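You operate a simulated robot arm through the tools that you are given. There is no shell and no other tool. Be economical: measure what you need, move in short steps, check, and stop when the job is done.

You run a simulated two-armed robot. Do the job below in one go: nothing can be reset, and whatever is moved stays where it is left.

Task
Fetch the 25.09 mm white block and zero the short slab's height gauge on it.
Fine: use spot 2; leave the probe on the block.

Only the result counts: the job must be done as asked and must still hold three seconds after the hand-in. Knocking over, shifting, dropping, spilling or breaking anything else fails it.

Robot
Two 7-joint arms with two-finger parallel grippers on one trunk, on a base that drives. Base frame: it is fixed to the floor where the robot stands at the start and does not move with it; the origin is under the middle of the robot, x ahead of it, y to its left, z up. Lengths are in mm, angles in degrees, forces in N, time in s.
The left shoulder is at the start at [70, 163, 1045], the right one opposite. With the tool pointing down near the work surface each hand reaches from about 400 to 880 mm from the robot's upright axis, wherever it stands, measured 20 degrees to its own side. Places, roughly: block [-750, -1500, 1000]; bush block [-4500, 500, 1000]; gauge arm [-4900, 900, 1100]; gauge block [-1250, -1750, 1000]; lift knob [-5000, 1000, 1100]; long slab fine knob [-4600, 1000, 1200]; long slab gauge slider [-4600, 1000, 1200]; long slab height gauge [-4600, 1000, 1000]; long slab lock lever [-4600, 1000, 1200]; plug gauge [-4500, 750, 1000]; short slab fine knob [-900, -1400, 1200]; short slab gauge slider [-900, -1400, 1200]; short slab height gauge [-900, -1400, 1000]; short slab lock lever [-900, -1400, 1200]; short slab probe [-900, -1500, 1100]; spot 2 [-1100, -1500, 900]. Payload 3.43 kg a hand.
The TCP of each hand is the grasp point between the finger pads, 34 mm short of the fingertips. In the tool frame z runs along the fingers and y along their closing line. Largest opening 128 mm; finger width 24, thickness 12; the body of the gripper, 48 by 130 mm, starts 96 mm behind the TCP.
Orientation is that of the tool frame in the base frame, as a unit quaternion [w, x, y, z]. With the fingers straight down and closing along the base's y, the tool's x points along the base's -x, its y along +y and its z along -z.

Tools
- The arms move only by the tool play_rows. It takes "left_deltas", "right_deltas" or both (then of equal length, played together; a hand with none holds still); each is a list of rows, each an object of numbers (a shift or turn left out is 0, a gripper value left out holds the last): "tx", "ty", "tz": the shift along the tool's x, y, z in units of 150 mm (1.0 is 150 mm); "wx", "wy", "wz": the turn, a rotation vector about the tool's x, y, z in units of 180 degrees (1.0 is 180 degrees); "jaw": the closure, from 0 (fully open) to 1 (shut). In form: [{"tx": .., "ty": .., "tz": .., "wx": .., "wy": .., "wz": .., "jaw": ..}, ...]. A call has 1 to 10 rows; each row is the pose to reach, as a shift and turn from the pose commanded when the call began, along the tool's axes at that moment. A call with a number of a shift or a turn outside -1 to 1 is refused whole. Each row takes 0.2 s and may step no farther than 50 mm and 8.6 degrees from the row before; otherwise, or with a gripper value out of range, the whole call is refused. Where a pose cannot be reached the arm comes as near as it can. A force on the tool above 40 N (or 10 N above the force at the start of the call, whichever is more), or a blocked arm, ends the call early, and 0.2 s more pass. The fingers move at their own pace (about 153 mm/s each) and stop on an object; they squeeze with about 26 N. The grip force told is the motor's: it shows also when the fingers shut on nothing. Time passes only in rows, and 0.2 s behind the last, so rows that repeat a pose let the fingers close. It gives the time, the measured TCP pose, the force on the tool (base axes), the opening and the grip force at its end, in the units of the frame above (readings bear some noise), with the torque about the TCP (base axes, N m) and any sound that the robot's microphone picked up.
- Cameras (640 x 400 px; columns grow to the right, rows downward): "scene" is now at [128.4, -37.6, 1272.5]; the picture's right is [-0.44, -0.90, 0.00], its down [-0.52, 0.25, -0.81] and it looks along [0.73, -0.36, -0.58] (base axes); focal length 248 px, centre (320, 200). "left" rides on the left gripper at [76, 11, -160] in its tool frame; the picture's right is [-0.15, 0.99, 0.00], its down [-0.88, -0.13, -0.46] and it looks along [-0.45, -0.07, 0.89] (tool axes); focal length 234 px, centre (320, 200). "right" rides on the right gripper at [76, -11, -160] in its tool frame; the picture's right is [0.15, 0.99, 0.00], its down [-0.88, 0.13, -0.46] and it looks along [-0.45, 0.07, 0.89] (tool axes); focal length 234 px, centre (320, 200). There is no depth. A picture from a camera that has moved, and an enlarged one, comes with that camera's place and axes in the base frame and with its lens.
- capture(camera): a new picture of that camera. The clock stands still meanwhile.
- lift_body(by): slides the trunk up (or, below 0, down) by that many mm; the arms and the scene camera ride with it, the base frame stays. It gives what a move gives, with no picture.
- base_move(legs): drives the robot by 1 to 6 legs, each [ahead, left, turn to the left] in mm, mm and degrees, along the robot's own axes; the way and the turn of a leg run together, so that a leg with both is an arc; at most 1500 mm and 180 degrees a leg. The arms and the cameras ride along, it lands a little off, and it stops where it bumps. It gives what a move gives.
- pan_tilt(pan, tilt): turns the head with the scene camera to pan (to the left, within 86 degrees either way) and tilt (down, from -29 to 69), counted from straight ahead of the robot. It gives what a move gives.
- zoom(camera, box): a new picture of the part [left, top, right, bottom] of that camera's present view, enlarged. The clock stands still meanwhile.
- hand_in(): hands the job in; it is judged then, once.

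Go step by step. Nothing tells you exact positions but the pictures and the camera data: compare them with the known pose of the tool, close in by small moves and look again before you grip or let go. The budget is 120 turns and 108 pictures, counting those below and the enlarged ones. Unless the task says otherwise, let go and move clear before handing in, and close with one line.

The tools are called after ">>>" by a JSON object that holds its "api" and its "payload". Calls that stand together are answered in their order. play_rows: Moves the arms, as the interface text tells. Its arguments: {"type":"object","properties":{"left_deltas":{"type":"array","items":{"type":"object","properties":{"tx":{"type":"number"},"ty":{"type":"number"},"tz":{"type":"number"},"wx":{"type":"number"},"wy":{"type":"number"},"wz":{"type":"number"},"jaw":{"type":"number"}}}},"right_deltas":{"type":"array","items":{"type":"object","properties":{"tx":{"type":"number"},"ty":{"type":"number"},"tz":{"type":"number"},"wx":{"type":"number"},"wy":{"type":"number"},"wz":{"type":"number"},"jaw":{"type":"number"}}}}},"required":[]} The other tools are called the same way: lift_body (by) slides the trunk up or down; base_move (legs) drives the base; pan_tilt (pan, tilt) turns the head that bears the scene camera; capture (camera) takes a picture; zoom (camera, box) takes an enlarged picture of a part of a camera's view; hand_in () hands the job in.

At the start:

```text
time: 0.0
left_position: [666.2, -95.1, 1090.1]
left_tool_rot: [0.0, 0.0, 1.0, 0.0]
left_contact_force: [0.7, 0.9, -0.2]
left_torque: [0.0, 0.0, 0.01]
left_gripper_width: 128.0
left_grasp_force: 0.1
right_position: [338.6, -495.8, 1035.3]
right_tool_rot: [0.0, 0.0, 1.0, 0.001]
right_contact_force: [-0.1, -0.3, -0.1]
right_torque: [-0.02, 0.04, -0.04]
right_gripper_width: 127.9
right_grasp_force: 0.0
trunk travel left (down, up): [-525.0, 415.0]
robot x, y, heading: [-3.0, 0.2, 0.1]
head pan, tilt: [-26.1, 35.4]
```

scene: 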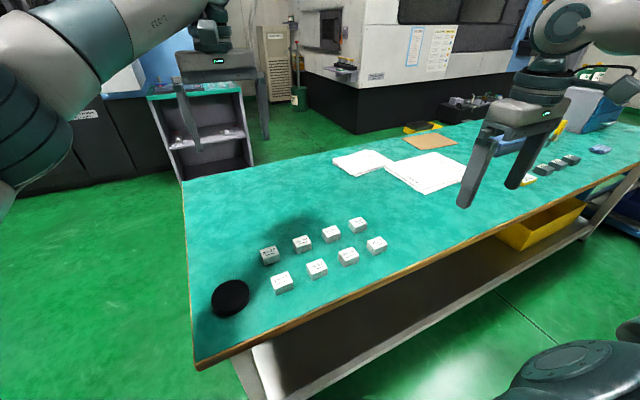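
right: 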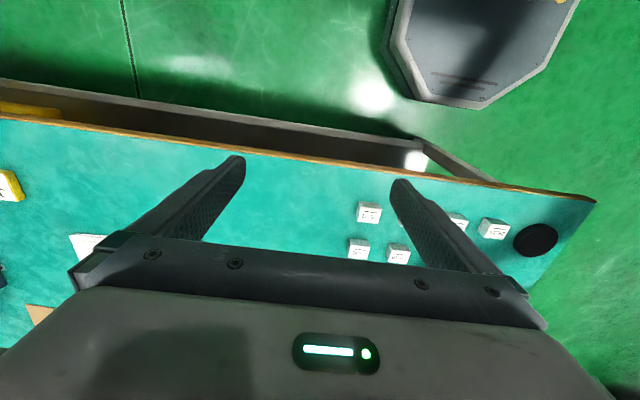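
left: 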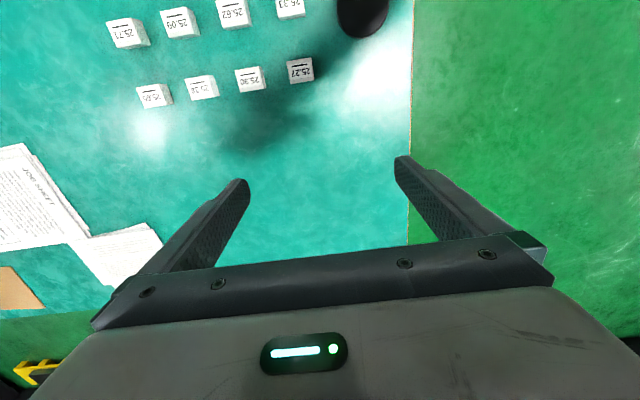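

I see eight white labelled blocks on the near table; one seems to read 25.09. I zoom in to read the labels and locate it.

>>> {"api": "zoom", "payload": {"camera": "left", "box": [90, 0, 410, 120]}}

>>> {"api": "zoom", "payload": {"camera": "scene", "box": [200, 200, 400, 325]}}

```text
2.00 times, centred on (250, 60) of left
camera zoom: at [590.2, -83.6, 1249.2], right [0.15, 0.99, 0.0], down [0.88, -0.13, 0.46], along [0.45, -0.07, -0.89], focal length 468 px, centre (460, 480)
```

zoom: 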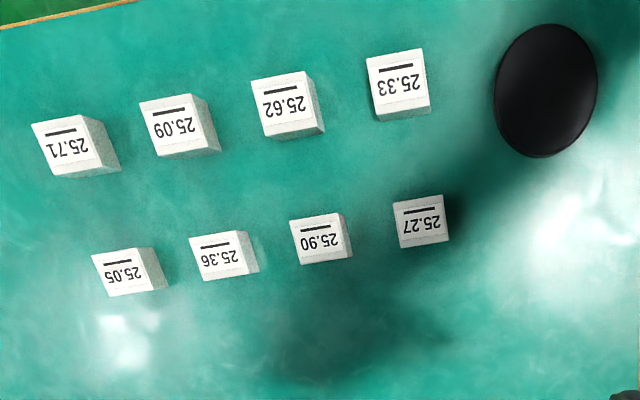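

```text
3.20 times, centred on (300, 262) of scene
camera zoom: at [128.4, -37.6, 1272.5], right [-0.44, -0.9, 0.0], down [-0.52, 0.25, -0.81], along [0.73, -0.36, -0.58], focal length 793 px, centre (384, 0)
```

zoom: 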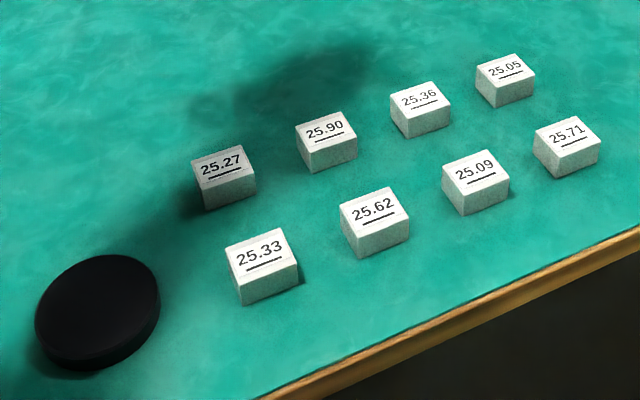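

The 25.09 block is in the near row, around (478, -290, 808). The papers look like a job sheet, so I read those before touching anything.

>>> {"api": "pan_tilt", "payload": {"pan": 0, "tilt": 30}}

>>> {"api": "zoom", "payload": {"camera": "left", "box": [0, 130, 170, 320]}}

>>> {"api": "zoom", "payload": {"camera": "scene", "box": [120, 120, 360, 270]}}

```text
time: 0.9
left_position: [666.2, -95.0, 1090.6]
left_tool_rot: [0.0, 0.001, 1.0, 0.0]
left_contact_force: [-0.1, 0.2, 0.2]
left_torque: [-0.02, 0.01, 0.03]
left_gripper_width: 128.1
left_grasp_force: 0.1
right_position: [338.8, -496.2, 1035.8]
right_tool_rot: [-0.001, -0.001, 1.0, 0.0]
right_contact_force: [0.0, -0.1, 0.6]
right_torque: [0.01, -0.02, -0.04]
right_gripper_width: 127.8
right_grasp_force: 0.0
trunk travel left (down, up): [-525.0, 415.0]
robot x, y, heading: [0.7, -0.9, -0.1]
head pan, tilt: [0.0, 30.0]
```

```text
2.11 times, centred on (85, 225) of left
camera zoom: at [590.2, -83.6, 1249.2], right [0.15, 0.99, 0.0], down [0.88, -0.13, 0.46], along [0.45, -0.07, -0.89], focal length 493 px, centre (815, 147)
```

zoom: 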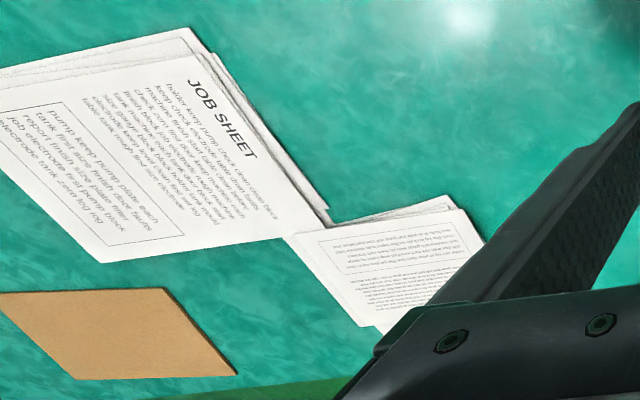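

```text
2.67 times, centred on (240, 195) of scene
camera zoom: at [140.0, 0.9, 1281.0], right [0.0, -1.0, 0.0], down [-0.5, 0.0, -0.87], along [0.87, 0.0, -0.5], focal length 661 px, centre (533, 213)
```

zoom: 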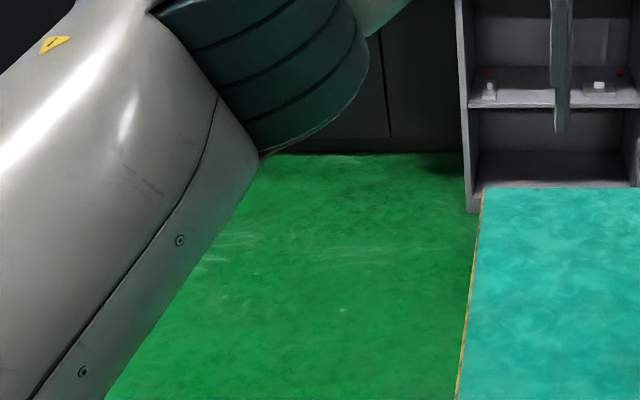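

The sheets carry only filler text. I bring the right hand above the 25.09 block for a closer look.

>>> {"api": "play_rows", "payload": {"right_deltas": [{"ty": 0.3, "tx": -0.1}, {"ty": 0.6, "tx": -0.2}, {"ty": 0.9, "tx": -0.35}]}}

>>> {"api": "play_rows", "payload": {"right_deltas": [{"ty": 0.25, "tx": -0.15}, {"ty": 0.467, "tx": -0.3}, {"ty": 0.467, "tx": -0.3, "tz": 0.2}, {"ty": 0.467, "tx": -0.3, "tz": 0.25}]}}

>>> {"api": "capture", "payload": {"camera": "right"}}

>>> {"api": "pan_tilt", "payload": {"pan": -26, "tilt": 35}}

>>> {"api": "capture", "payload": {"camera": "scene"}}

```text
refused: row 3 steps farther than a row can; nothing moved
```

```text
time: 1.9
left_position: [666.6, -94.0, 1090.4]
left_tool_rot: [0.0, 0.0, 1.0, 0.0]
left_contact_force: [-0.1, -0.1, -0.7]
left_torque: [-0.01, 0.02, 0.0]
left_gripper_width: 128.1
left_grasp_force: 0.0
right_position: [385.5, -426.3, 999.6]
right_tool_rot: [-0.001, 0.0, 1.0, 0.001]
right_contact_force: [0.1, 0.1, 0.5]
right_torque: [-0.02, 0.02, 0.03]
right_gripper_width: 127.9
right_grasp_force: 0.1
trunk travel left (down, up): [-525.0, 415.0]
robot x, y, heading: [-2.9, 0.3, 0.1]
head pan, tilt: [0.0, 30.0]
```

```text
100 pictures are left
camera right: at [310.3, -437.5, 1158.6], right [-0.15, 0.99, 0.0], down [0.88, 0.13, 0.46], along [0.45, 0.07, -0.89], focal length 234 px, centre (320, 200)
```

right: 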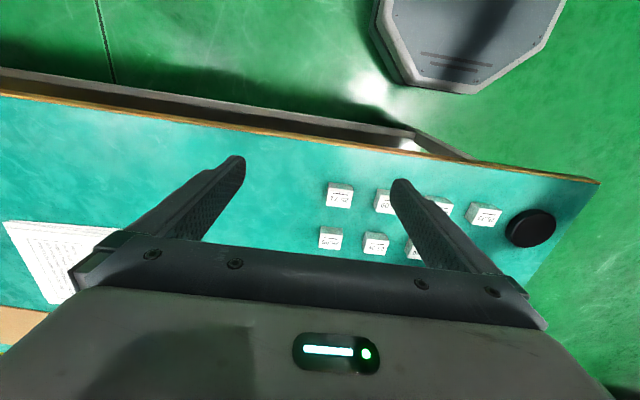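

```text
time: 2.8
left_position: [665.1, -95.7, 1089.9]
left_tool_rot: [0.001, 0.0, 1.0, 0.001]
left_contact_force: [0.0, -0.5, -0.1]
left_torque: [-0.04, 0.01, 0.01]
left_gripper_width: 128.2
left_grasp_force: 0.1
right_position: [383.2, -426.0, 998.2]
right_tool_rot: [0.0, 0.0, 1.0, 0.0]
right_contact_force: [0.0, -0.4, 0.0]
right_torque: [0.02, -0.01, 0.01]
right_gripper_width: 128.1
right_grasp_force: 0.0
trunk travel left (down, up): [-525.0, 415.0]
robot x, y, heading: [0.1, 4.8, 0.1]
head pan, tilt: [-26.0, 35.0]
```

```text
99 pictures are left
camera scene: at [128.8, -37.5, 1273.2], right [-0.44, -0.9, 0.0], down [-0.52, 0.25, -0.82], along [0.74, -0.36, -0.57], focal length 248 px, centre (320, 200)
```

scene: 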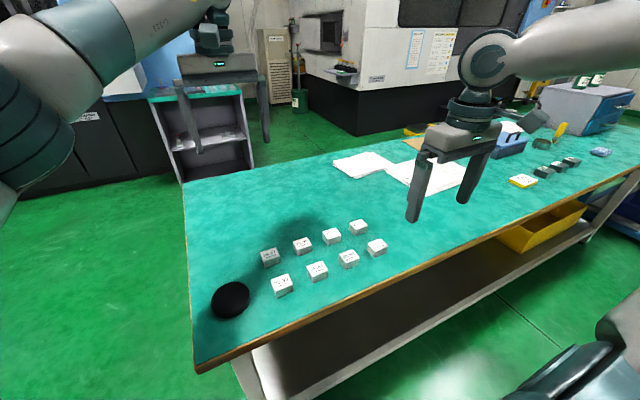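

Consistent estimates (~(475,-293)). I move over it and part-close the fingers.

>>> {"api": "play_rows", "payload": {"right_deltas": [{"ty": 0.25, "tx": -0.12}, {"ty": 0.5, "tx": -0.25}, {"ty": 0.7, "tx": -0.4, "jaw": 0.4}, {"ty": 0.89, "tx": -0.6, "jaw": 0.4}, {"ty": 0.89, "tx": -0.6, "tz": 0.3, "jaw": 0.4}, {"ty": 0.89, "tx": -0.6, "tz": 0.45, "jaw": 0.4}]}}

>>> {"api": "capture", "payload": {"camera": "right"}}

>>> {"api": "zoom", "payload": {"camera": "scene", "box": [240, 180, 400, 305]}}

```text
time: 4.2
left_position: [666.9, -95.2, 1090.0]
left_tool_rot: [0.0, 0.001, 1.0, 0.0]
left_contact_force: [-0.7, -0.2, -0.8]
left_torque: [0.01, 0.05, 0.02]
left_gripper_width: 128.3
left_grasp_force: 0.1
right_position: [475.7, -289.8, 930.4]
right_tool_rot: [0.0, 0.0, 1.0, 0.0]
right_contact_force: [-0.1, 0.0, 0.7]
right_torque: [-0.03, -0.01, -0.01]
right_gripper_width: 76.8
right_grasp_force: 0.0
trunk travel left (down, up): [-525.0, 415.0]
robot x, y, heading: [1.1, 2.4, 0.1]
head pan, tilt: [-26.0, 35.0]
```

```text
98 pictures are left
camera right: at [400.5, -302.4, 1089.8], right [-0.15, 0.99, 0.0], down [0.88, 0.13, 0.46], along [0.45, 0.07, -0.89], focal length 234 px, centre (320, 200)
```

right: 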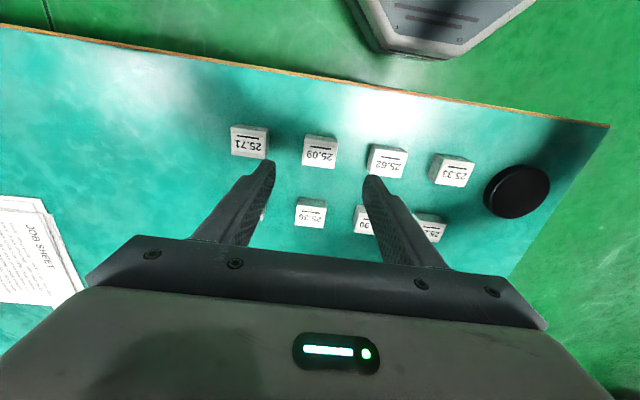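

```text
3.20 times, centred on (320, 242) of scene
camera zoom: at [129.2, -37.1, 1273.2], right [-0.44, -0.9, 0.0], down [-0.52, 0.25, -0.82], along [0.74, -0.36, -0.57], focal length 793 px, centre (320, 64)
```

zoom: 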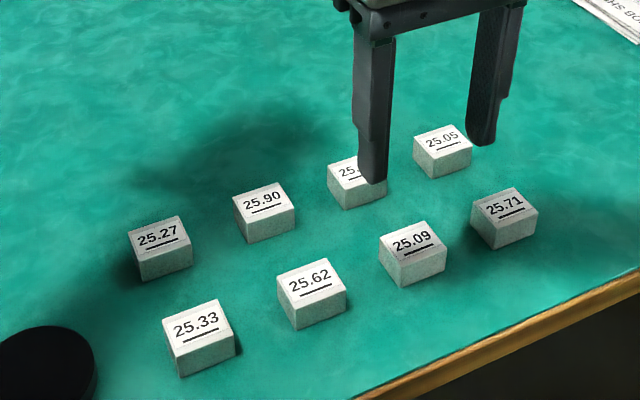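

>>> {"api": "zoom", "payload": {"camera": "right", "box": [220, 100, 420, 225]}}

```text
3.20 times, centred on (320, 162) of right
camera zoom: at [400.5, -302.4, 1089.8], right [-0.15, 0.99, 0.0], down [0.88, 0.13, 0.46], along [0.45, 0.07, -0.89], focal length 749 px, centre (320, 320)
```

zoom: 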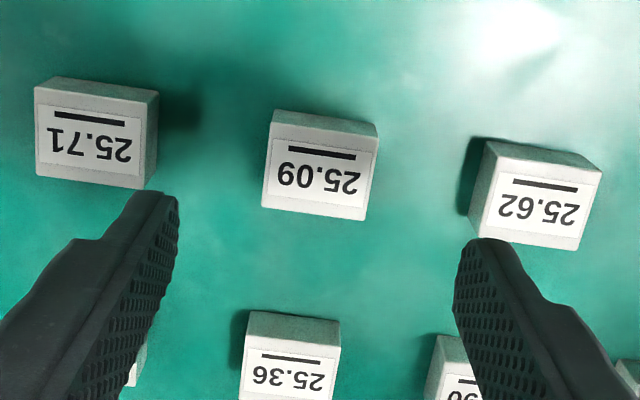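

The block is ~40×33 mm, square to the axes, centred ~(479,-290). I narrow the fingers and descend partway.

>>> {"api": "play_rows", "payload": {"right_deltas": [{"tx": -0.02, "jaw": 0.51}, {"tx": -0.02, "tz": 0.25, "jaw": 0.51}, {"tx": -0.02, "tz": 0.5, "jaw": 0.51}, {"tx": -0.02, "tz": 0.63, "jaw": 0.51}]}}

>>> {"api": "zoom", "payload": {"camera": "scene", "box": [240, 180, 400, 305]}}

>>> {"api": "capture", "payload": {"camera": "right"}}

```text
time: 5.2
left_position: [667.3, -96.1, 1089.9]
left_tool_rot: [0.001, -0.001, 1.0, 0.0]
left_contact_force: [-0.5, 0.8, 0.2]
left_torque: [0.03, 0.02, -0.01]
left_gripper_width: 128.1
left_grasp_force: 0.1
right_position: [476.2, -293.2, 835.4]
right_tool_rot: [-0.001, -0.001, 1.0, -0.001]
right_contact_force: [-0.2, -0.3, -0.1]
right_torque: [0.0, 0.0, 0.0]
right_gripper_width: 62.6
right_grasp_force: 0.1
trunk travel left (down, up): [-525.0, 415.0]
robot x, y, heading: [0.0, 0.5, -0.0]
head pan, tilt: [-26.0, 35.0]
```

```text
3.20 times, centred on (320, 242) of scene
camera zoom: at [129.1, -37.6, 1273.2], right [-0.44, -0.9, 0.0], down [-0.52, 0.25, -0.82], along [0.74, -0.36, -0.57], focal length 793 px, centre (320, 64)
```

zoom: 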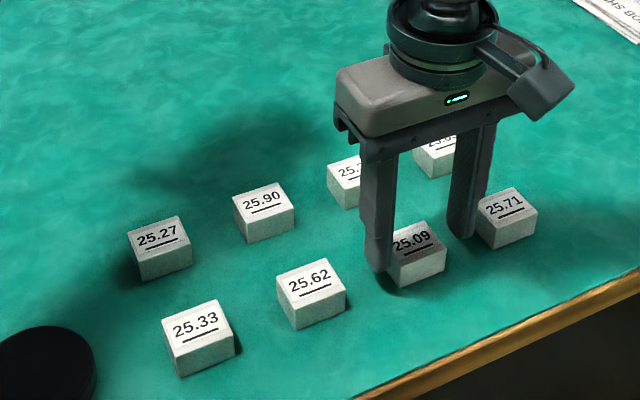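

```text
94 pictures are left
camera right: at [401.7, -305.0, 995.4], right [-0.15, 0.99, 0.0], down [0.88, 0.13, 0.46], along [0.45, 0.07, -0.89], focal length 234 px, centre (320, 200)
```

right: 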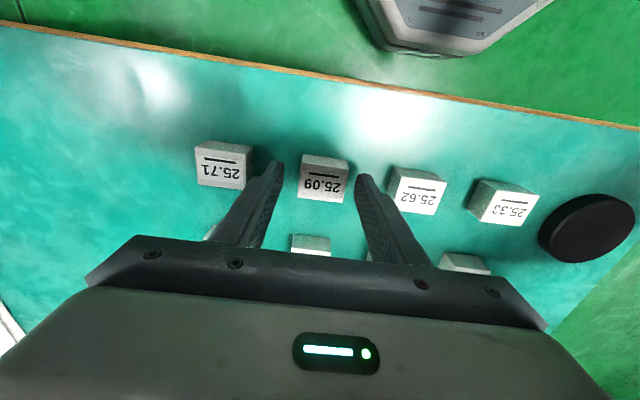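

The fingers straddle the block with clearance. I lower about 13 mm and close.

>>> {"api": "play_rows", "payload": {"right_deltas": [{"tx": -0.01, "ty": 0.012, "tz": 0.05, "jaw": 0.51}, {"tx": -0.01, "ty": 0.012, "tz": 0.09, "jaw": 0.51}, {"tx": -0.01, "ty": 0.012, "tz": 0.09, "jaw": 0.51}]}}

>>> {"api": "zoom", "payload": {"camera": "scene", "box": [300, 210, 380, 272]}}

```text
time: 6.0
left_position: [667.1, -94.5, 1091.2]
left_tool_rot: [0.001, -0.001, 1.0, 0.0]
left_contact_force: [-0.4, 0.1, -0.8]
left_torque: [-0.03, -0.01, 0.0]
left_gripper_width: 128.1
left_grasp_force: 0.0
right_position: [476.5, -290.7, 822.6]
right_tool_rot: [0.0, 0.0, 1.0, 0.0]
right_contact_force: [-0.6, 0.0, -0.4]
right_torque: [0.02, -0.01, -0.02]
right_gripper_width: 62.6
right_grasp_force: 0.0
trunk travel left (down, up): [-525.0, 415.0]
robot x, y, heading: [-0.9, 2.8, -0.1]
head pan, tilt: [-26.0, 35.0]
```

```text
6.45 times, centred on (340, 241) of scene
camera zoom: at [128.7, -37.4, 1273.2], right [-0.44, -0.9, 0.0], down [-0.52, 0.25, -0.82], along [0.74, -0.36, -0.57], focal length 1599 px, centre (191, -64)
```

zoom: 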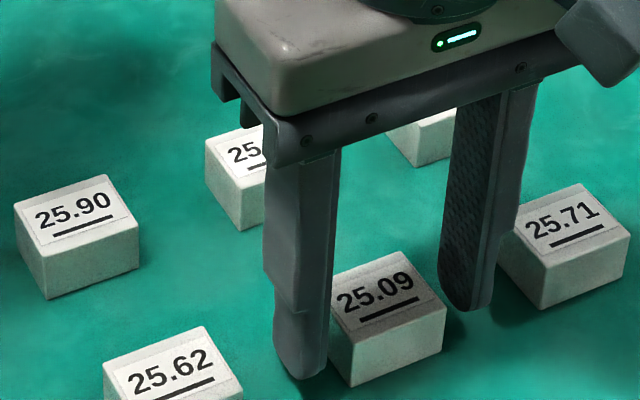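

>>> {"api": "play_rows", "payload": {"right_deltas": [{"jaw": 0.65}, {"jaw": 1.0}, {"jaw": 1.0}, {"jaw": 1.0}]}}

>>> {"api": "play_rows", "payload": {"right_deltas": [{"tz": -0.1, "jaw": 1.0}, {"tz": -0.3, "jaw": 1.0}, {"tz": -0.6, "jaw": 1.0}, {"tz": -0.9, "jaw": 1.0}]}}

>>> {"api": "capture", "payload": {"camera": "scene"}}

>>> {"api": "capture", "payload": {"camera": "right"}}

```text
time: 7.0
left_position: [666.2, -94.5, 1090.4]
left_tool_rot: [-0.001, 0.0, 1.0, 0.0]
left_contact_force: [-0.1, 0.3, -0.2]
left_torque: [-0.01, 0.03, 0.02]
left_gripper_width: 127.9
left_grasp_force: 0.0
right_position: [476.0, -291.0, 822.0]
right_tool_rot: [0.0, 0.001, 1.0, 0.0]
right_contact_force: [-0.5, -0.3, -0.5]
right_torque: [-0.05, 0.0, -0.01]
right_gripper_width: 41.4
right_grasp_force: 26.1
trunk travel left (down, up): [-525.0, 415.0]
robot x, y, heading: [0.3, 0.7, 0.0]
head pan, tilt: [-26.0, 35.0]
```

```text
time: 8.0
left_position: [664.2, -95.4, 1090.2]
left_tool_rot: [0.002, 0.001, 1.0, 0.0]
left_contact_force: [-0.8, 0.9, -0.3]
left_torque: [-0.02, -0.02, -0.04]
left_gripper_width: 128.0
left_grasp_force: 0.1
right_position: [477.2, -289.8, 961.3]
right_tool_rot: [-0.001, -0.001, 1.0, 0.0]
right_contact_force: [0.4, 0.1, 0.1]
right_torque: [0.02, -0.01, 0.03]
right_gripper_width: 0.1
right_grasp_force: 26.0
trunk travel left (down, up): [-525.0, 415.0]
robot x, y, heading: [0.5, -0.7, -0.1]
head pan, tilt: [-26.0, 35.0]
```

```text
92 pictures are left
camera scene: at [127.5, -37.1, 1273.3], right [-0.44, -0.9, 0.0], down [-0.51, 0.25, -0.82], along [0.74, -0.36, -0.57], focal length 248 px, centre (320, 200)
```

scene: 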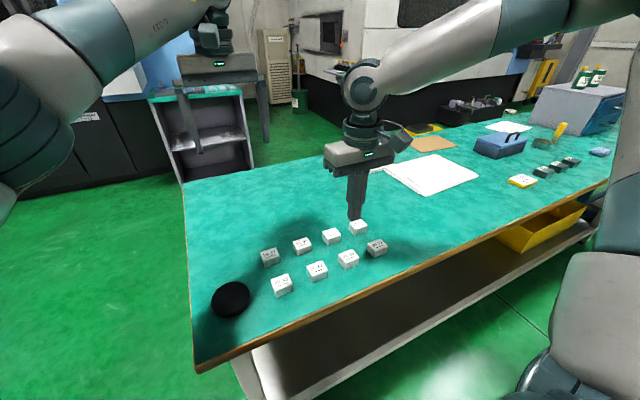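

```text
91 pictures are left
camera right: at [401.4, -302.0, 1120.2], right [-0.15, 0.99, 0.0], down [0.88, 0.13, 0.46], along [0.45, 0.07, -0.89], focal length 234 px, centre (320, 200)
```

right: 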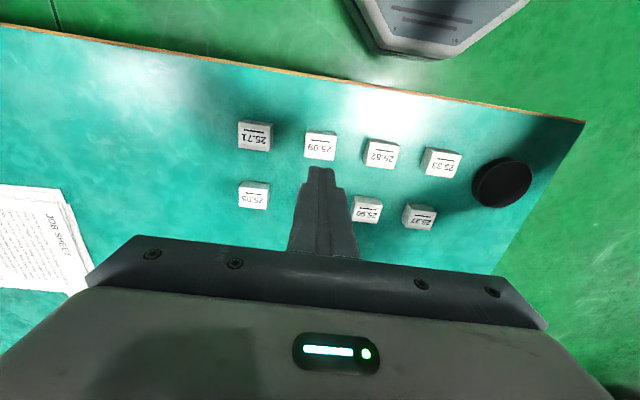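

The block slipped out: I gripped too high and it stayed in place. I check its position before regrasping lower.

>>> {"api": "zoom", "payload": {"camera": "right", "box": [220, 100, 420, 225]}}

>>> {"api": "zoom", "payload": {"camera": "scene", "box": [300, 210, 400, 272]}}

```text
3.20 times, centred on (320, 162) of right
camera zoom: at [401.4, -302.0, 1120.2], right [-0.15, 0.99, 0.0], down [0.88, 0.13, 0.46], along [0.45, 0.07, -0.89], focal length 749 px, centre (320, 320)
```

zoom: 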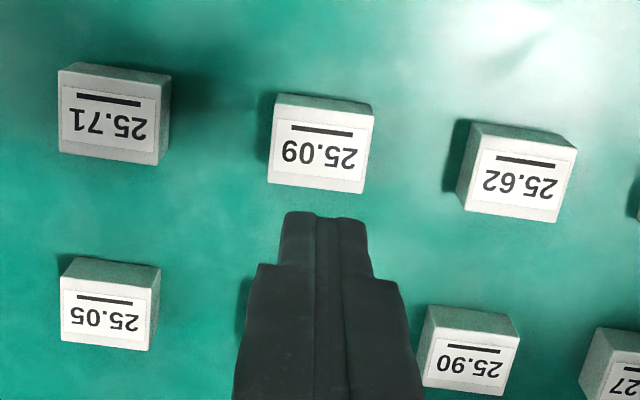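

```text
6.40 times, centred on (350, 241) of scene
camera zoom: at [127.5, -37.1, 1273.3], right [-0.44, -0.9, 0.0], down [-0.51, 0.25, -0.82], along [0.74, -0.36, -0.57], focal length 1586 px, centre (128, -62)
```

zoom: 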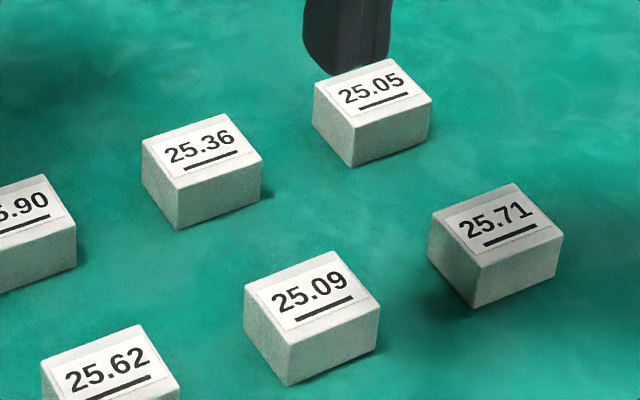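

Position estimates agree (479,-290, top ~808, table ~784). I regrasp slightly lower and more slowly.

>>> {"api": "play_rows", "payload": {"right_deltas": [{"jaw": 0.5}, {"jaw": 0.5, "tx": -0.015}, {"jaw": 0.5, "tx": -0.015, "tz": 0.3}, {"jaw": 0.5, "tx": -0.015, "tz": 0.6}, {"jaw": 0.5, "tx": -0.015, "tz": 0.85}, {"jaw": 0.5, "tx": -0.015, "tz": 0.92}, {"jaw": 0.5, "tx": -0.015, "tz": 0.945}, {"jaw": 0.5, "tx": -0.015, "tz": 0.945}]}}

>>> {"api": "zoom", "payload": {"camera": "scene", "box": [300, 210, 400, 272]}}

>>> {"api": "zoom", "payload": {"camera": "right", "box": [220, 100, 420, 225]}}

```text
time: 9.8
left_position: [665.9, -94.4, 1089.8]
left_tool_rot: [0.0, 0.0, 1.0, 0.0]
left_contact_force: [-0.3, 0.5, 0.9]
left_torque: [0.03, -0.01, -0.02]
left_gripper_width: 128.1
left_grasp_force: 0.1
right_position: [480.9, -290.8, 815.0]
right_tool_rot: [0.001, 0.0, 1.0, -0.001]
right_contact_force: [0.2, 0.6, 0.5]
right_torque: [-0.01, 0.0, 0.02]
right_gripper_width: 63.9
right_grasp_force: 0.2
trunk travel left (down, up): [-525.0, 415.0]
robot x, y, heading: [-1.1, 1.2, 0.3]
head pan, tilt: [-26.0, 35.0]
```

```text
6.40 times, centred on (350, 241) of scene
camera zoom: at [128.7, -37.5, 1273.2], right [-0.44, -0.9, 0.0], down [-0.52, 0.25, -0.82], along [0.74, -0.36, -0.57], focal length 1586 px, centre (128, -62)
```

zoom: 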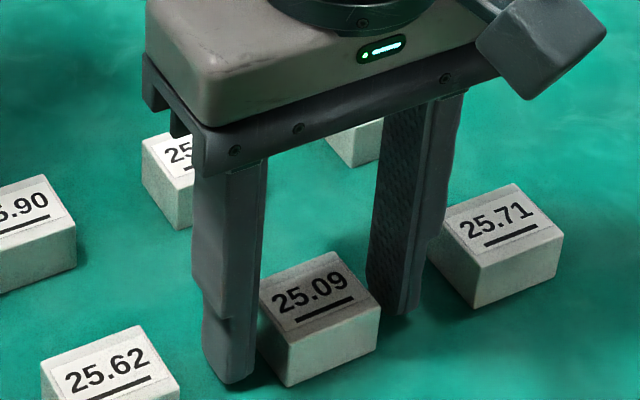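

```text
3.20 times, centred on (320, 162) of right
camera zoom: at [406.9, -302.8, 974.6], right [-0.15, 0.99, 0.0], down [0.88, 0.13, 0.46], along [0.45, 0.07, -0.89], focal length 749 px, centre (320, 320)
```

zoom: 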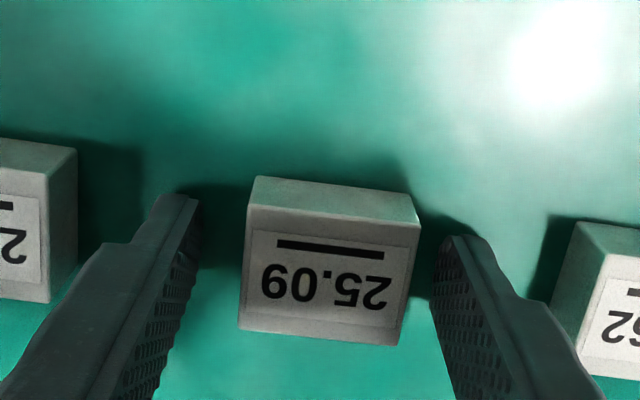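

>>> {"api": "play_rows", "payload": {"right_deltas": [{"jaw": 0.5, "tz": 0.015}, {"jaw": 0.5, "tz": 0.03}, {"jaw": 0.5, "tz": 0.03}]}}

>>> {"api": "play_rows", "payload": {"right_deltas": [{"jaw": 0.7}, {"jaw": 1}, {"jaw": 1}, {"jaw": 1}, {"jaw": 1}, {"jaw": 1}]}}

>>> {"api": "play_rows", "payload": {"right_deltas": [{"jaw": 1, "tz": -0.02}, {"jaw": 1, "tz": -0.05}, {"jaw": 1, "tz": -0.09}, {"jaw": 1, "tz": -0.12}]}}

>>> {"api": "zoom", "payload": {"camera": "scene", "box": [300, 210, 400, 272]}}

```text
time: 10.6
left_position: [663.2, -95.1, 1093.1]
left_tool_rot: [0.001, 0.0, 1.0, 0.0]
left_contact_force: [0.1, -0.5, 0.2]
left_torque: [0.01, 0.01, 0.01]
left_gripper_width: 128.0
left_grasp_force: 0.0
right_position: [481.2, -291.2, 814.8]
right_tool_rot: [0.003, 0.0, 1.0, 0.0]
right_contact_force: [3.3, -6.2, 29.3]
right_torque: [0.28, 0.2, 0.16]
right_gripper_width: 63.8
right_grasp_force: 0.1
trunk travel left (down, up): [-525.0, 415.0]
robot x, y, heading: [1.3, -1.3, -0.1]
head pan, tilt: [-26.0, 35.0]
```

```text
time: 11.7
left_position: [663.6, -94.4, 1091.1]
left_tool_rot: [0.0, 0.0, 1.0, 0.0]
left_contact_force: [0.3, 0.2, -0.3]
left_torque: [0.02, -0.01, 0.05]
left_gripper_width: 128.0
left_grasp_force: 0.1
right_position: [479.5, -289.6, 813.3]
right_tool_rot: [0.002, 0.0, 1.0, -0.001]
right_contact_force: [-8.2, 1.5, 20.7]
right_torque: [-0.16, 0.53, -0.07]
right_gripper_width: 41.4
right_grasp_force: 26.5
trunk travel left (down, up): [-525.0, 415.0]
robot x, y, heading: [-1.2, 0.6, -0.2]
head pan, tilt: [-26.0, 35.0]
stopped in row 5 (right hand): the force on the tool passed its limit (the readings are from after the stop); the commanded pose is now the measured one
```

```text
time: 12.7
left_position: [666.1, -95.4, 1091.2]
left_tool_rot: [0.001, 0.0, 1.0, 0.0]
left_contact_force: [-0.4, 0.3, 0.2]
left_torque: [0.02, 0.01, -0.02]
left_gripper_width: 128.0
left_grasp_force: 0.0
right_position: [482.1, -289.9, 829.8]
right_tool_rot: [0.001, 0.0, 1.0, 0.0]
right_contact_force: [0.4, -0.3, -2.3]
right_torque: [-0.02, 0.01, 0.01]
right_gripper_width: 41.5
right_grasp_force: 25.9
trunk travel left (down, up): [-525.0, 415.0]
robot x, y, heading: [1.7, -2.6, -0.2]
head pan, tilt: [-26.0, 35.0]
```

```text
6.40 times, centred on (350, 241) of scene
camera zoom: at [128.9, -37.6, 1273.1], right [-0.44, -0.9, 0.0], down [-0.52, 0.25, -0.82], along [0.74, -0.36, -0.57], focal length 1586 px, centre (128, -62)
```

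zoom: 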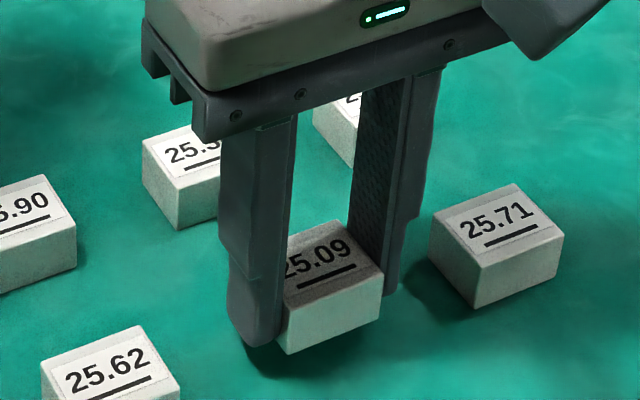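

The block is held (2.3 N weight seen). I lift higher, then look around to find the short slab's gauge.

>>> {"api": "play_rows", "payload": {"right_deltas": [{"jaw": 1, "tz": -0.1}, {"jaw": 1, "tz": -0.25}, {"jaw": 1, "tz": -0.5}, {"jaw": 1, "tz": -0.75}, {"jaw": 1, "tz": -1.0}]}}

>>> {"api": "pan_tilt", "payload": {"pan": -86, "tilt": 20}}

>>> {"api": "capture", "payload": {"camera": "scene"}}

```text
time: 13.9
left_position: [664.5, -95.5, 1090.7]
left_tool_rot: [-0.001, 0.0, 1.0, 0.0]
left_contact_force: [0.3, 0.2, 0.6]
left_torque: [-0.04, -0.03, -0.01]
left_gripper_width: 128.0
left_grasp_force: 0.1
right_position: [480.4, -291.4, 979.9]
right_tool_rot: [0.001, 0.0, 1.0, 0.001]
right_contact_force: [-0.2, -0.6, -1.3]
right_torque: [-0.01, 0.01, 0.03]
right_gripper_width: 41.6
right_grasp_force: 26.0
trunk travel left (down, up): [-525.0, 415.0]
robot x, y, heading: [2.4, 0.0, -0.2]
head pan, tilt: [-26.0, 35.0]
```

```text
time: 15.2
left_position: [666.3, -94.9, 1090.3]
left_tool_rot: [0.0, 0.001, 1.0, 0.0]
left_contact_force: [1.0, -0.5, 0.1]
left_torque: [0.02, -0.03, 0.0]
left_gripper_width: 127.8
left_grasp_force: 0.0
right_position: [481.0, -291.9, 979.3]
right_tool_rot: [0.001, 0.0, 1.0, 0.001]
right_contact_force: [0.1, 0.4, -1.8]
right_torque: [-0.01, 0.01, -0.02]
right_gripper_width: 41.6
right_grasp_force: 26.1
trunk travel left (down, up): [-525.0, 415.0]
robot x, y, heading: [0.8, -1.8, 0.2]
head pan, tilt: [-85.9, 20.0]
```

```text
85 pictures are left
camera scene: at [56.5, -91.9, 1297.0], right [-1.0, -0.07, 0.0], down [-0.02, 0.34, -0.94], along [0.07, -0.94, -0.34], focal length 248 px, centre (320, 200)
```

scene: 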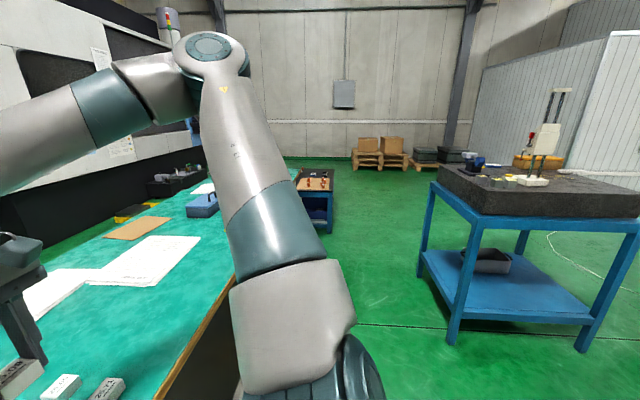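

The block is secure and I can see the granite slab with its height gauge behind-right. I back away from the table and turn right toward it, staying well off, then look.

>>> {"api": "pan_tilt", "payload": {"pan": 86, "tilt": 25}}

>>> {"api": "capture", "payload": {"camera": "scene"}}

```text
time: 17.8
left_position: [666.3, -94.8, 1091.0]
left_tool_rot: [0.0, -0.001, 1.0, 0.0]
left_contact_force: [0.0, 0.6, -0.5]
left_torque: [-0.04, 0.04, -0.01]
left_gripper_width: 128.1
left_grasp_force: 0.1
right_position: [480.7, -291.9, 980.6]
right_tool_rot: [0.001, 0.0, 1.0, 0.001]
right_contact_force: [1.0, -0.5, -3.1]
right_torque: [0.01, 0.03, -0.01]
right_gripper_width: 41.7
right_grasp_force: 26.2
trunk travel left (down, up): [-525.0, 415.0]
robot x, y, heading: [-0.3, -4.0, 0.0]
head pan, tilt: [85.9, 25.0]
```

```text
84 pictures are left
camera scene: at [56.4, 92.9, 1289.0], right [1.0, -0.07, 0.0], down [-0.03, -0.42, -0.91], along [0.06, 0.9, -0.42], focal length 248 px, centre (320, 200)
```

scene: 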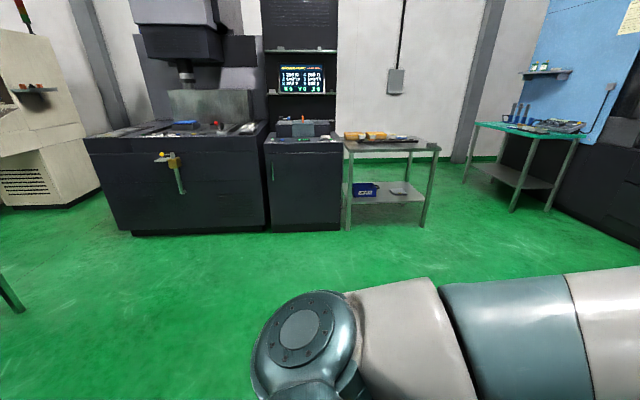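

>>> {"api": "base_move", "payload": {"legs": [[-750, 0, 0], [0, 0, -45]]}}

>>> {"api": "pan_tilt", "payload": {"pan": -50, "tilt": 20}}

>>> {"api": "capture", "payload": {"camera": "scene"}}

```text
time: 21.7
left_position: [-69.2, -94.2, 1091.1]
left_tool_rot: [0.001, 0.0, 1.0, -0.001]
left_contact_force: [-1.1, 0.5, -0.1]
left_torque: [-0.02, -0.06, 0.04]
left_gripper_width: 127.8
left_grasp_force: 0.1
right_position: [-253.8, -291.4, 980.7]
right_tool_rot: [0.0, 0.0, 1.0, 0.0]
right_contact_force: [-1.0, 0.5, -2.1]
right_torque: [-0.01, -0.05, 0.02]
right_gripper_width: 41.7
right_grasp_force: 26.3
trunk travel left (down, up): [-525.0, 415.0]
robot x, y, heading: [-736.9, -0.5, -0.1]
head pan, tilt: [85.9, 25.0]
stopped in leg 1: the robot was blocked; the commanded pose is now the measured one
```

```text
time: 23.9
left_position: [-67.8, -94.8, 1090.1]
left_tool_rot: [-0.001, -0.001, 1.0, 0.0]
left_contact_force: [0.2, 0.1, -0.5]
left_torque: [-0.01, 0.02, 0.01]
left_gripper_width: 127.8
left_grasp_force: 0.2
right_position: [-253.3, -291.0, 979.1]
right_tool_rot: [-0.001, 0.0, 1.0, 0.001]
right_contact_force: [0.1, -0.8, -3.0]
right_torque: [-0.03, -0.02, -0.01]
right_gripper_width: 41.8
right_grasp_force: 26.1
trunk travel left (down, up): [-525.0, 415.0]
robot x, y, heading: [-730.2, 0.0, 0.1]
head pan, tilt: [-50.0, 20.0]
```

```text
83 pictures are left
camera scene: at [-624.3, -70.2, 1297.0], right [-0.77, -0.64, 0.0], down [-0.22, 0.26, -0.94], along [0.6, -0.72, -0.34], focal length 248 px, centre (320, 200)
```

scene: 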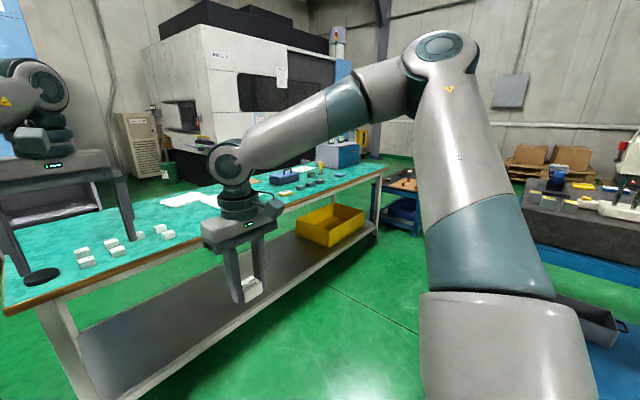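

Something behind stopped me; I ease forward, turn right and look.

>>> {"api": "base_move", "payload": {"legs": [[120, 0, 0], [0, 0, -50]]}}

>>> {"api": "pan_tilt", "payload": {"pan": -60, "tilt": 30}}

>>> {"api": "capture", "payload": {"camera": "scene"}}

```text
time: 27.3
left_position: [-257.7, -570.1, 1089.1]
left_tool_rot: [0.0, 0.42, 0.908, 0.001]
left_contact_force: [-0.1, -0.3, 0.1]
left_torque: [0.01, -0.03, 0.03]
left_gripper_width: 128.0
left_grasp_force: 0.1
right_position: [-527.3, -556.7, 979.2]
right_tool_rot: [0.001, 0.42, 0.907, 0.001]
right_contact_force: [0.0, -0.1, -1.8]
right_torque: [0.03, 0.02, 0.01]
right_gripper_width: 41.5
right_grasp_force: 25.8
trunk travel left (down, up): [-525.0, 415.0]
robot x, y, heading: [-614.2, -1.6, -49.7]
head pan, tilt: [-50.0, 20.0]
```

```text
time: 28.1
left_position: [-257.0, -569.7, 1089.7]
left_tool_rot: [0.0, 0.419, 0.908, 0.0]
left_contact_force: [0.3, -0.4, 0.0]
left_torque: [-0.03, 0.04, -0.01]
left_gripper_width: 128.0
left_grasp_force: 0.1
right_position: [-527.9, -556.0, 980.3]
right_tool_rot: [0.0, 0.419, 0.908, 0.0]
right_contact_force: [-0.1, -0.3, -1.8]
right_torque: [-0.02, 0.0, 0.0]
right_gripper_width: 41.6
right_grasp_force: 25.2
trunk travel left (down, up): [-525.0, 415.0]
robot x, y, heading: [-614.4, 1.0, -49.8]
head pan, tilt: [-60.0, 30.0]
```

```text
82 pictures are left
camera scene: at [-615.1, -122.7, 1281.0], right [-0.94, 0.34, 0.0], down [0.17, 0.47, -0.87], along [-0.29, -0.82, -0.5], focal length 248 px, centre (320, 200)
```

scene: 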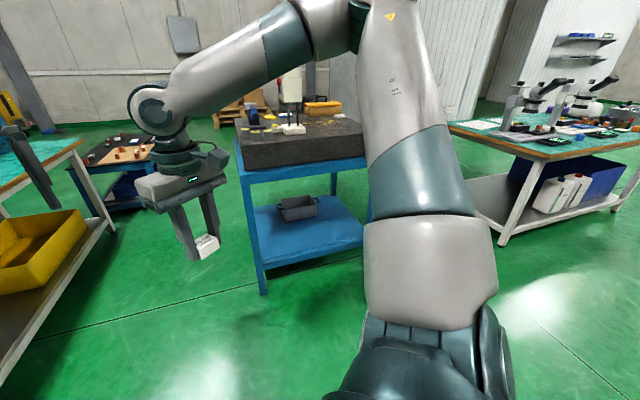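

The slab's near edge is around y≈-1230, left edge x≈-620. I finish the turn to face it, and pull the left hand back and out to the left so it stays clear.

>>> {"api": "base_move", "payload": {"legs": [[0, 0, -40]]}}

>>> {"api": "play_rows", "payload": {"left_deltas": [{"ty": 0.25, "tx": 0.15}, {"ty": 0.5, "tx": 0.3}, {"ty": 0.75, "tx": 0.45}, {"ty": 1.0, "tx": 0.6}]}}

>>> {"api": "play_rows", "payload": {"left_deltas": [{"ty": 0.25, "tx": 0.15}, {"ty": 0.5, "tx": 0.3}, {"ty": 0.75, "tx": 0.45}, {"ty": 1.0, "tx": 0.6}]}}

>>> {"api": "pan_tilt", "payload": {"pan": -10, "tilt": 20}}

>>> {"api": "capture", "payload": {"camera": "scene"}}

```text
time: 30.3
left_position: [-707.4, -666.7, 1088.9]
left_tool_rot: [-0.001, 0.705, 0.71, 0.0]
left_contact_force: [0.4, -0.5, 0.0]
left_torque: [-0.01, -0.01, -0.01]
left_gripper_width: 127.9
left_grasp_force: 0.0
right_position: [-905.1, -483.6, 978.4]
right_tool_rot: [0.001, 0.705, 0.709, 0.001]
right_contact_force: [0.1, -0.6, -2.9]
right_torque: [0.01, 0.0, -0.03]
right_gripper_width: 41.7
right_grasp_force: 25.8
trunk travel left (down, up): [-525.0, 415.0]
robot x, y, heading: [-616.2, -3.2, -89.4]
head pan, tilt: [-60.0, 30.0]
```

```text
time: 31.3
left_position: [-555.0, -573.8, 1091.0]
left_tool_rot: [-0.001, 0.705, 0.71, -0.001]
left_contact_force: [-0.4, -1.0, -0.4]
left_torque: [-0.04, 0.05, 0.03]
left_gripper_width: 127.9
left_grasp_force: 0.0
right_position: [-903.6, -483.1, 979.6]
right_tool_rot: [0.001, 0.705, 0.709, -0.001]
right_contact_force: [0.2, -0.7, -2.7]
right_torque: [0.0, -0.02, 0.02]
right_gripper_width: 41.7
right_grasp_force: 26.4
trunk travel left (down, up): [-525.0, 415.0]
robot x, y, heading: [-614.9, -3.4, -89.8]
head pan, tilt: [-60.0, 30.0]
```

```text
time: 32.3
left_position: [-405.3, -483.7, 1089.4]
left_tool_rot: [-0.001, 0.705, 0.709, 0.0]
left_contact_force: [-1.2, 0.2, 0.9]
left_torque: [-0.01, 0.04, 0.02]
left_gripper_width: 128.2
left_grasp_force: 0.0
right_position: [-903.1, -481.2, 980.6]
right_tool_rot: [0.0, 0.705, 0.709, -0.002]
right_contact_force: [-0.4, -0.3, -2.7]
right_torque: [-0.05, 0.04, -0.01]
right_gripper_width: 41.5
right_grasp_force: 25.9
trunk travel left (down, up): [-525.0, 415.0]
robot x, y, heading: [-614.5, 2.1, -89.5]
head pan, tilt: [-60.0, 30.0]
```

```text
time: 33.5
left_position: [-409.2, -485.6, 1088.7]
left_tool_rot: [-0.001, 0.704, 0.71, 0.0]
left_contact_force: [0.2, -0.8, -0.1]
left_torque: [-0.01, 0.0, 0.03]
left_gripper_width: 127.8
left_grasp_force: 0.0
right_position: [-904.7, -483.7, 979.8]
right_tool_rot: [0.0, 0.705, 0.709, 0.0]
right_contact_force: [0.4, -0.1, -1.9]
right_torque: [0.0, 0.0, 0.0]
right_gripper_width: 41.7
right_grasp_force: 25.8
trunk travel left (down, up): [-525.0, 415.0]
robot x, y, heading: [-617.5, 1.3, -89.6]
head pan, tilt: [-10.0, 20.0]
```

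```text
81 pictures are left
camera scene: at [-632.8, -141.2, 1297.0], right [-0.99, 0.17, 0.0], down [0.06, 0.34, -0.94], along [-0.16, -0.93, -0.34], focal length 248 px, centre (320, 200)
```

scene: 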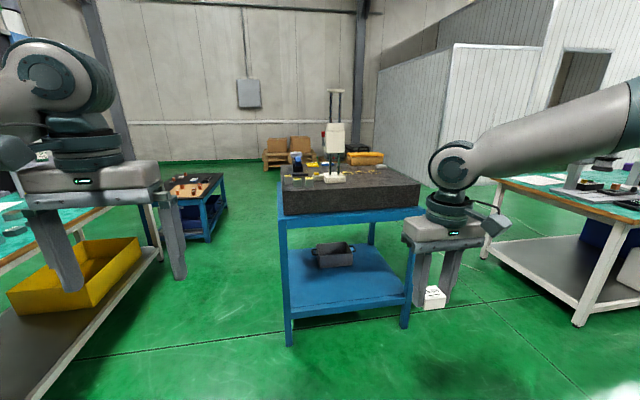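

>>> {"api": "zoom", "payload": {"camera": "scene", "box": [260, 80, 440, 220]}}

```text
2.86 times, centred on (350, 150) of scene
camera zoom: at [-632.8, -141.2, 1297.0], right [-0.99, 0.17, 0.0], down [0.06, 0.34, -0.94], along [-0.16, -0.93, -0.34], focal length 708 px, centre (234, 343)
```

zoom: 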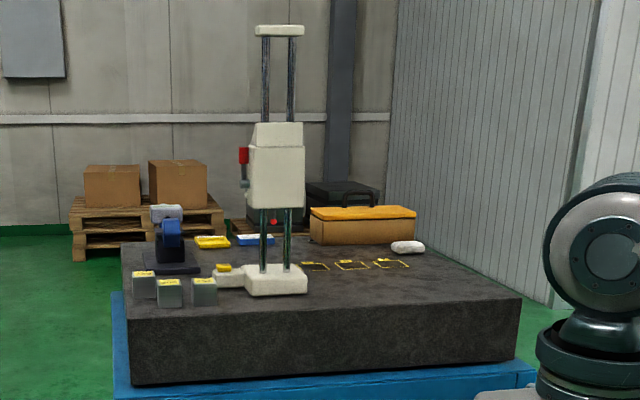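

Three yellow spots lie behind/right of the gauge. I raise the trunk and drive closer for a proper look.

>>> {"api": "lift_body", "payload": {"by": 150}}

>>> {"api": "base_move", "payload": {"legs": [[0, -230, 0], [550, 0, 0]]}}

>>> {"api": "pan_tilt", "payload": {"pan": -3, "tilt": 35}}

>>> {"api": "capture", "payload": {"camera": "scene"}}

```text
time: 35.2
left_position: [-408.0, -485.6, 1239.9]
left_tool_rot: [-0.001, 0.705, 0.71, 0.001]
left_contact_force: [0.6, -0.2, -0.9]
left_torque: [0.0, -0.01, -0.02]
left_gripper_width: 127.9
left_grasp_force: 0.1
right_position: [-904.7, -483.9, 1128.3]
right_tool_rot: [0.0, 0.705, 0.709, 0.0]
right_contact_force: [0.1, 0.3, -2.0]
right_torque: [-0.03, 0.02, 0.02]
right_gripper_width: 41.6
right_grasp_force: 26.0
trunk travel left (down, up): [-675.0, 265.0]
robot x, y, heading: [-613.4, 0.6, -89.5]
head pan, tilt: [-10.0, 20.0]
```

```text
time: 36.5
left_position: [-525.6, -486.3, 1239.0]
left_tool_rot: [-0.002, 0.703, 0.711, 0.0]
left_contact_force: [-0.2, 0.3, 0.0]
left_torque: [0.02, -0.05, 0.0]
left_gripper_width: 128.2
left_grasp_force: 0.0
right_position: [-1021.5, -484.5, 1128.9]
right_tool_rot: [0.0, 0.704, 0.71, 0.0]
right_contact_force: [0.0, 0.3, -1.6]
right_torque: [0.02, -0.05, 0.0]
right_gripper_width: 41.7
right_grasp_force: 26.2
trunk travel left (down, up): [-675.0, 265.0]
robot x, y, heading: [-735.7, -1.2, -89.8]
head pan, tilt: [-10.0, 20.0]
stopped in leg 1: the robot was blocked; the commanded pose is now the measured one
```

```text
time: 37.3
left_position: [-527.0, -487.4, 1240.8]
left_tool_rot: [0.0, 0.703, 0.711, 0.001]
left_contact_force: [0.8, 0.0, 0.4]
left_torque: [-0.01, -0.03, 0.01]
left_gripper_width: 127.9
left_grasp_force: 0.0
right_position: [-1024.6, -483.7, 1130.0]
right_tool_rot: [0.0, 0.705, 0.709, 0.001]
right_contact_force: [-0.2, 0.4, -2.4]
right_torque: [-0.04, -0.07, -0.02]
right_gripper_width: 41.4
right_grasp_force: 25.9
trunk travel left (down, up): [-675.0, 265.0]
robot x, y, heading: [-733.8, 2.8, -89.6]
head pan, tilt: [-3.0, 35.0]
```

```text
79 pictures are left
camera scene: at [-742.0, -138.1, 1423.2], right [-1.0, 0.05, 0.0], down [0.03, 0.57, -0.82], along [-0.04, -0.82, -0.57], focal length 248 px, centre (320, 200)
```

scene: 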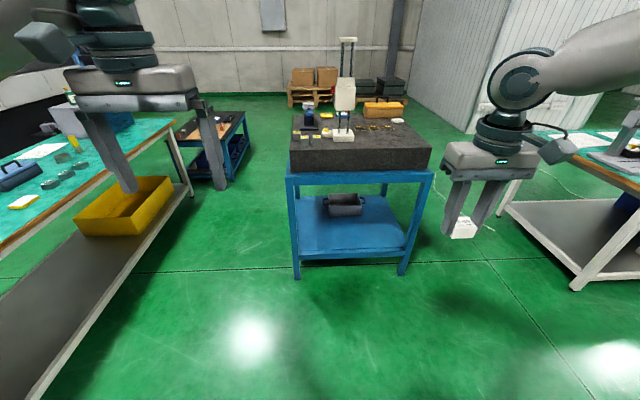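

>>> {"api": "pan_tilt", "payload": {"pan": -80, "tilt": 45}}

>>> {"api": "capture", "payload": {"camera": "scene"}}

```text
time: 38.8
left_position: [-527.1, -485.3, 1239.7]
left_tool_rot: [-0.001, 0.703, 0.711, 0.0]
left_contact_force: [0.3, -0.5, -0.1]
left_torque: [-0.01, -0.02, 0.02]
left_gripper_width: 127.8
left_grasp_force: 0.1
right_position: [-1022.8, -484.7, 1130.3]
right_tool_rot: [0.0, 0.704, 0.71, 0.0]
right_contact_force: [-0.2, 0.2, -2.3]
right_torque: [0.02, 0.01, 0.01]
right_gripper_width: 41.7
right_grasp_force: 26.1
trunk travel left (down, up): [-675.0, 265.0]
robot x, y, heading: [-735.6, -6.6, -89.6]
head pan, tilt: [-80.0, 45.0]
```

```text
78 pictures are left
camera scene: at [-815.7, -65.0, 1408.4], right [-0.18, 0.98, 0.0], down [0.7, 0.13, -0.71], along [-0.7, -0.13, -0.71], focal length 248 px, centre (320, 200)
```

scene: 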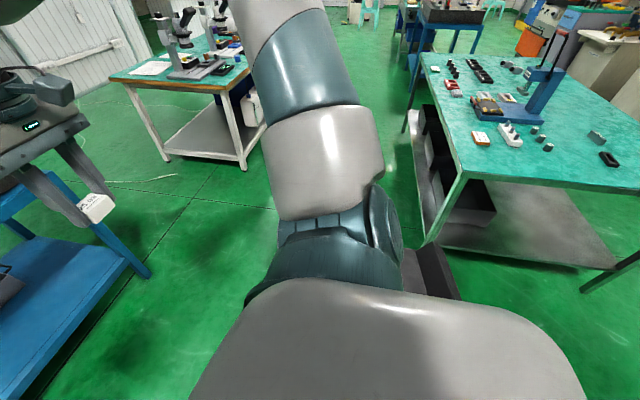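

>>> {"api": "zoom", "payload": {"camera": "scene", "box": [340, 160, 500, 310]}}

```text
2.67 times, centred on (420, 235) of scene
camera zoom: at [-815.7, -65.0, 1408.4], right [-0.18, 0.98, 0.0], down [0.7, 0.13, -0.71], along [-0.7, -0.13, -0.71], focal length 661 px, centre (53, 107)
```

zoom: 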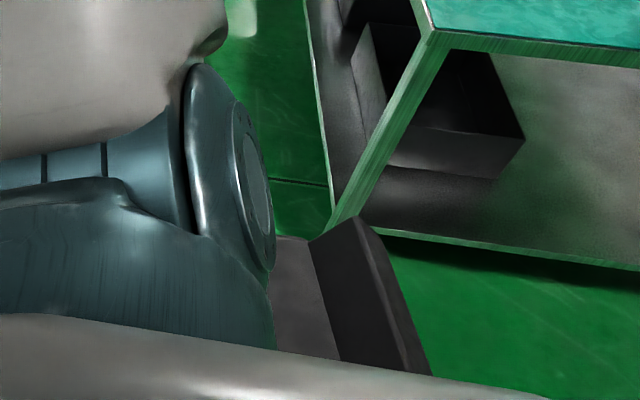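

>>> {"api": "base_move", "payload": {"legs": [[400, 0, 0], [0, -150, 0]]}}

>>> {"api": "capture", "payload": {"camera": "scene"}}

```text
time: 42.3
left_position: [-674.5, -890.1, 1241.2]
left_tool_rot: [-0.002, 0.704, 0.711, 0.0]
left_contact_force: [0.9, -0.7, -0.9]
left_torque: [-0.02, 0.0, -0.03]
left_gripper_width: 127.8
left_grasp_force: 0.0
right_position: [-1171.2, -887.1, 1131.0]
right_tool_rot: [-0.001, 0.705, 0.709, -0.001]
right_contact_force: [0.0, -0.7, -1.9]
right_torque: [0.0, 0.05, 0.02]
right_gripper_width: 41.8
right_grasp_force: 25.8
trunk travel left (down, up): [-675.0, 265.0]
robot x, y, heading: [-885.9, -401.4, -89.7]
head pan, tilt: [-80.0, 45.0]
```

```text
76 pictures are left
camera scene: at [-962.8, -467.9, 1408.5], right [-0.18, 0.98, 0.0], down [0.69, 0.13, -0.71], along [-0.7, -0.13, -0.71], focal length 248 px, centre (320, 200)
```

scene: 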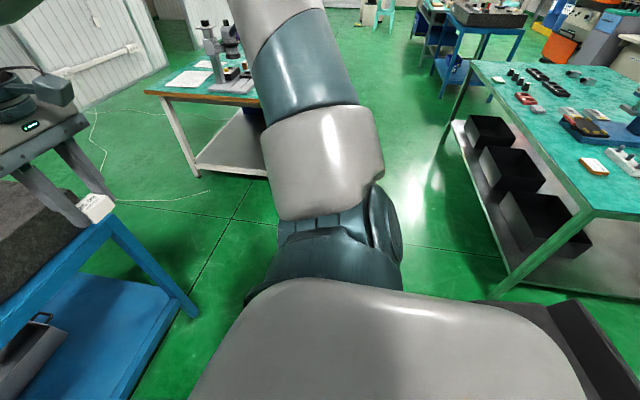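

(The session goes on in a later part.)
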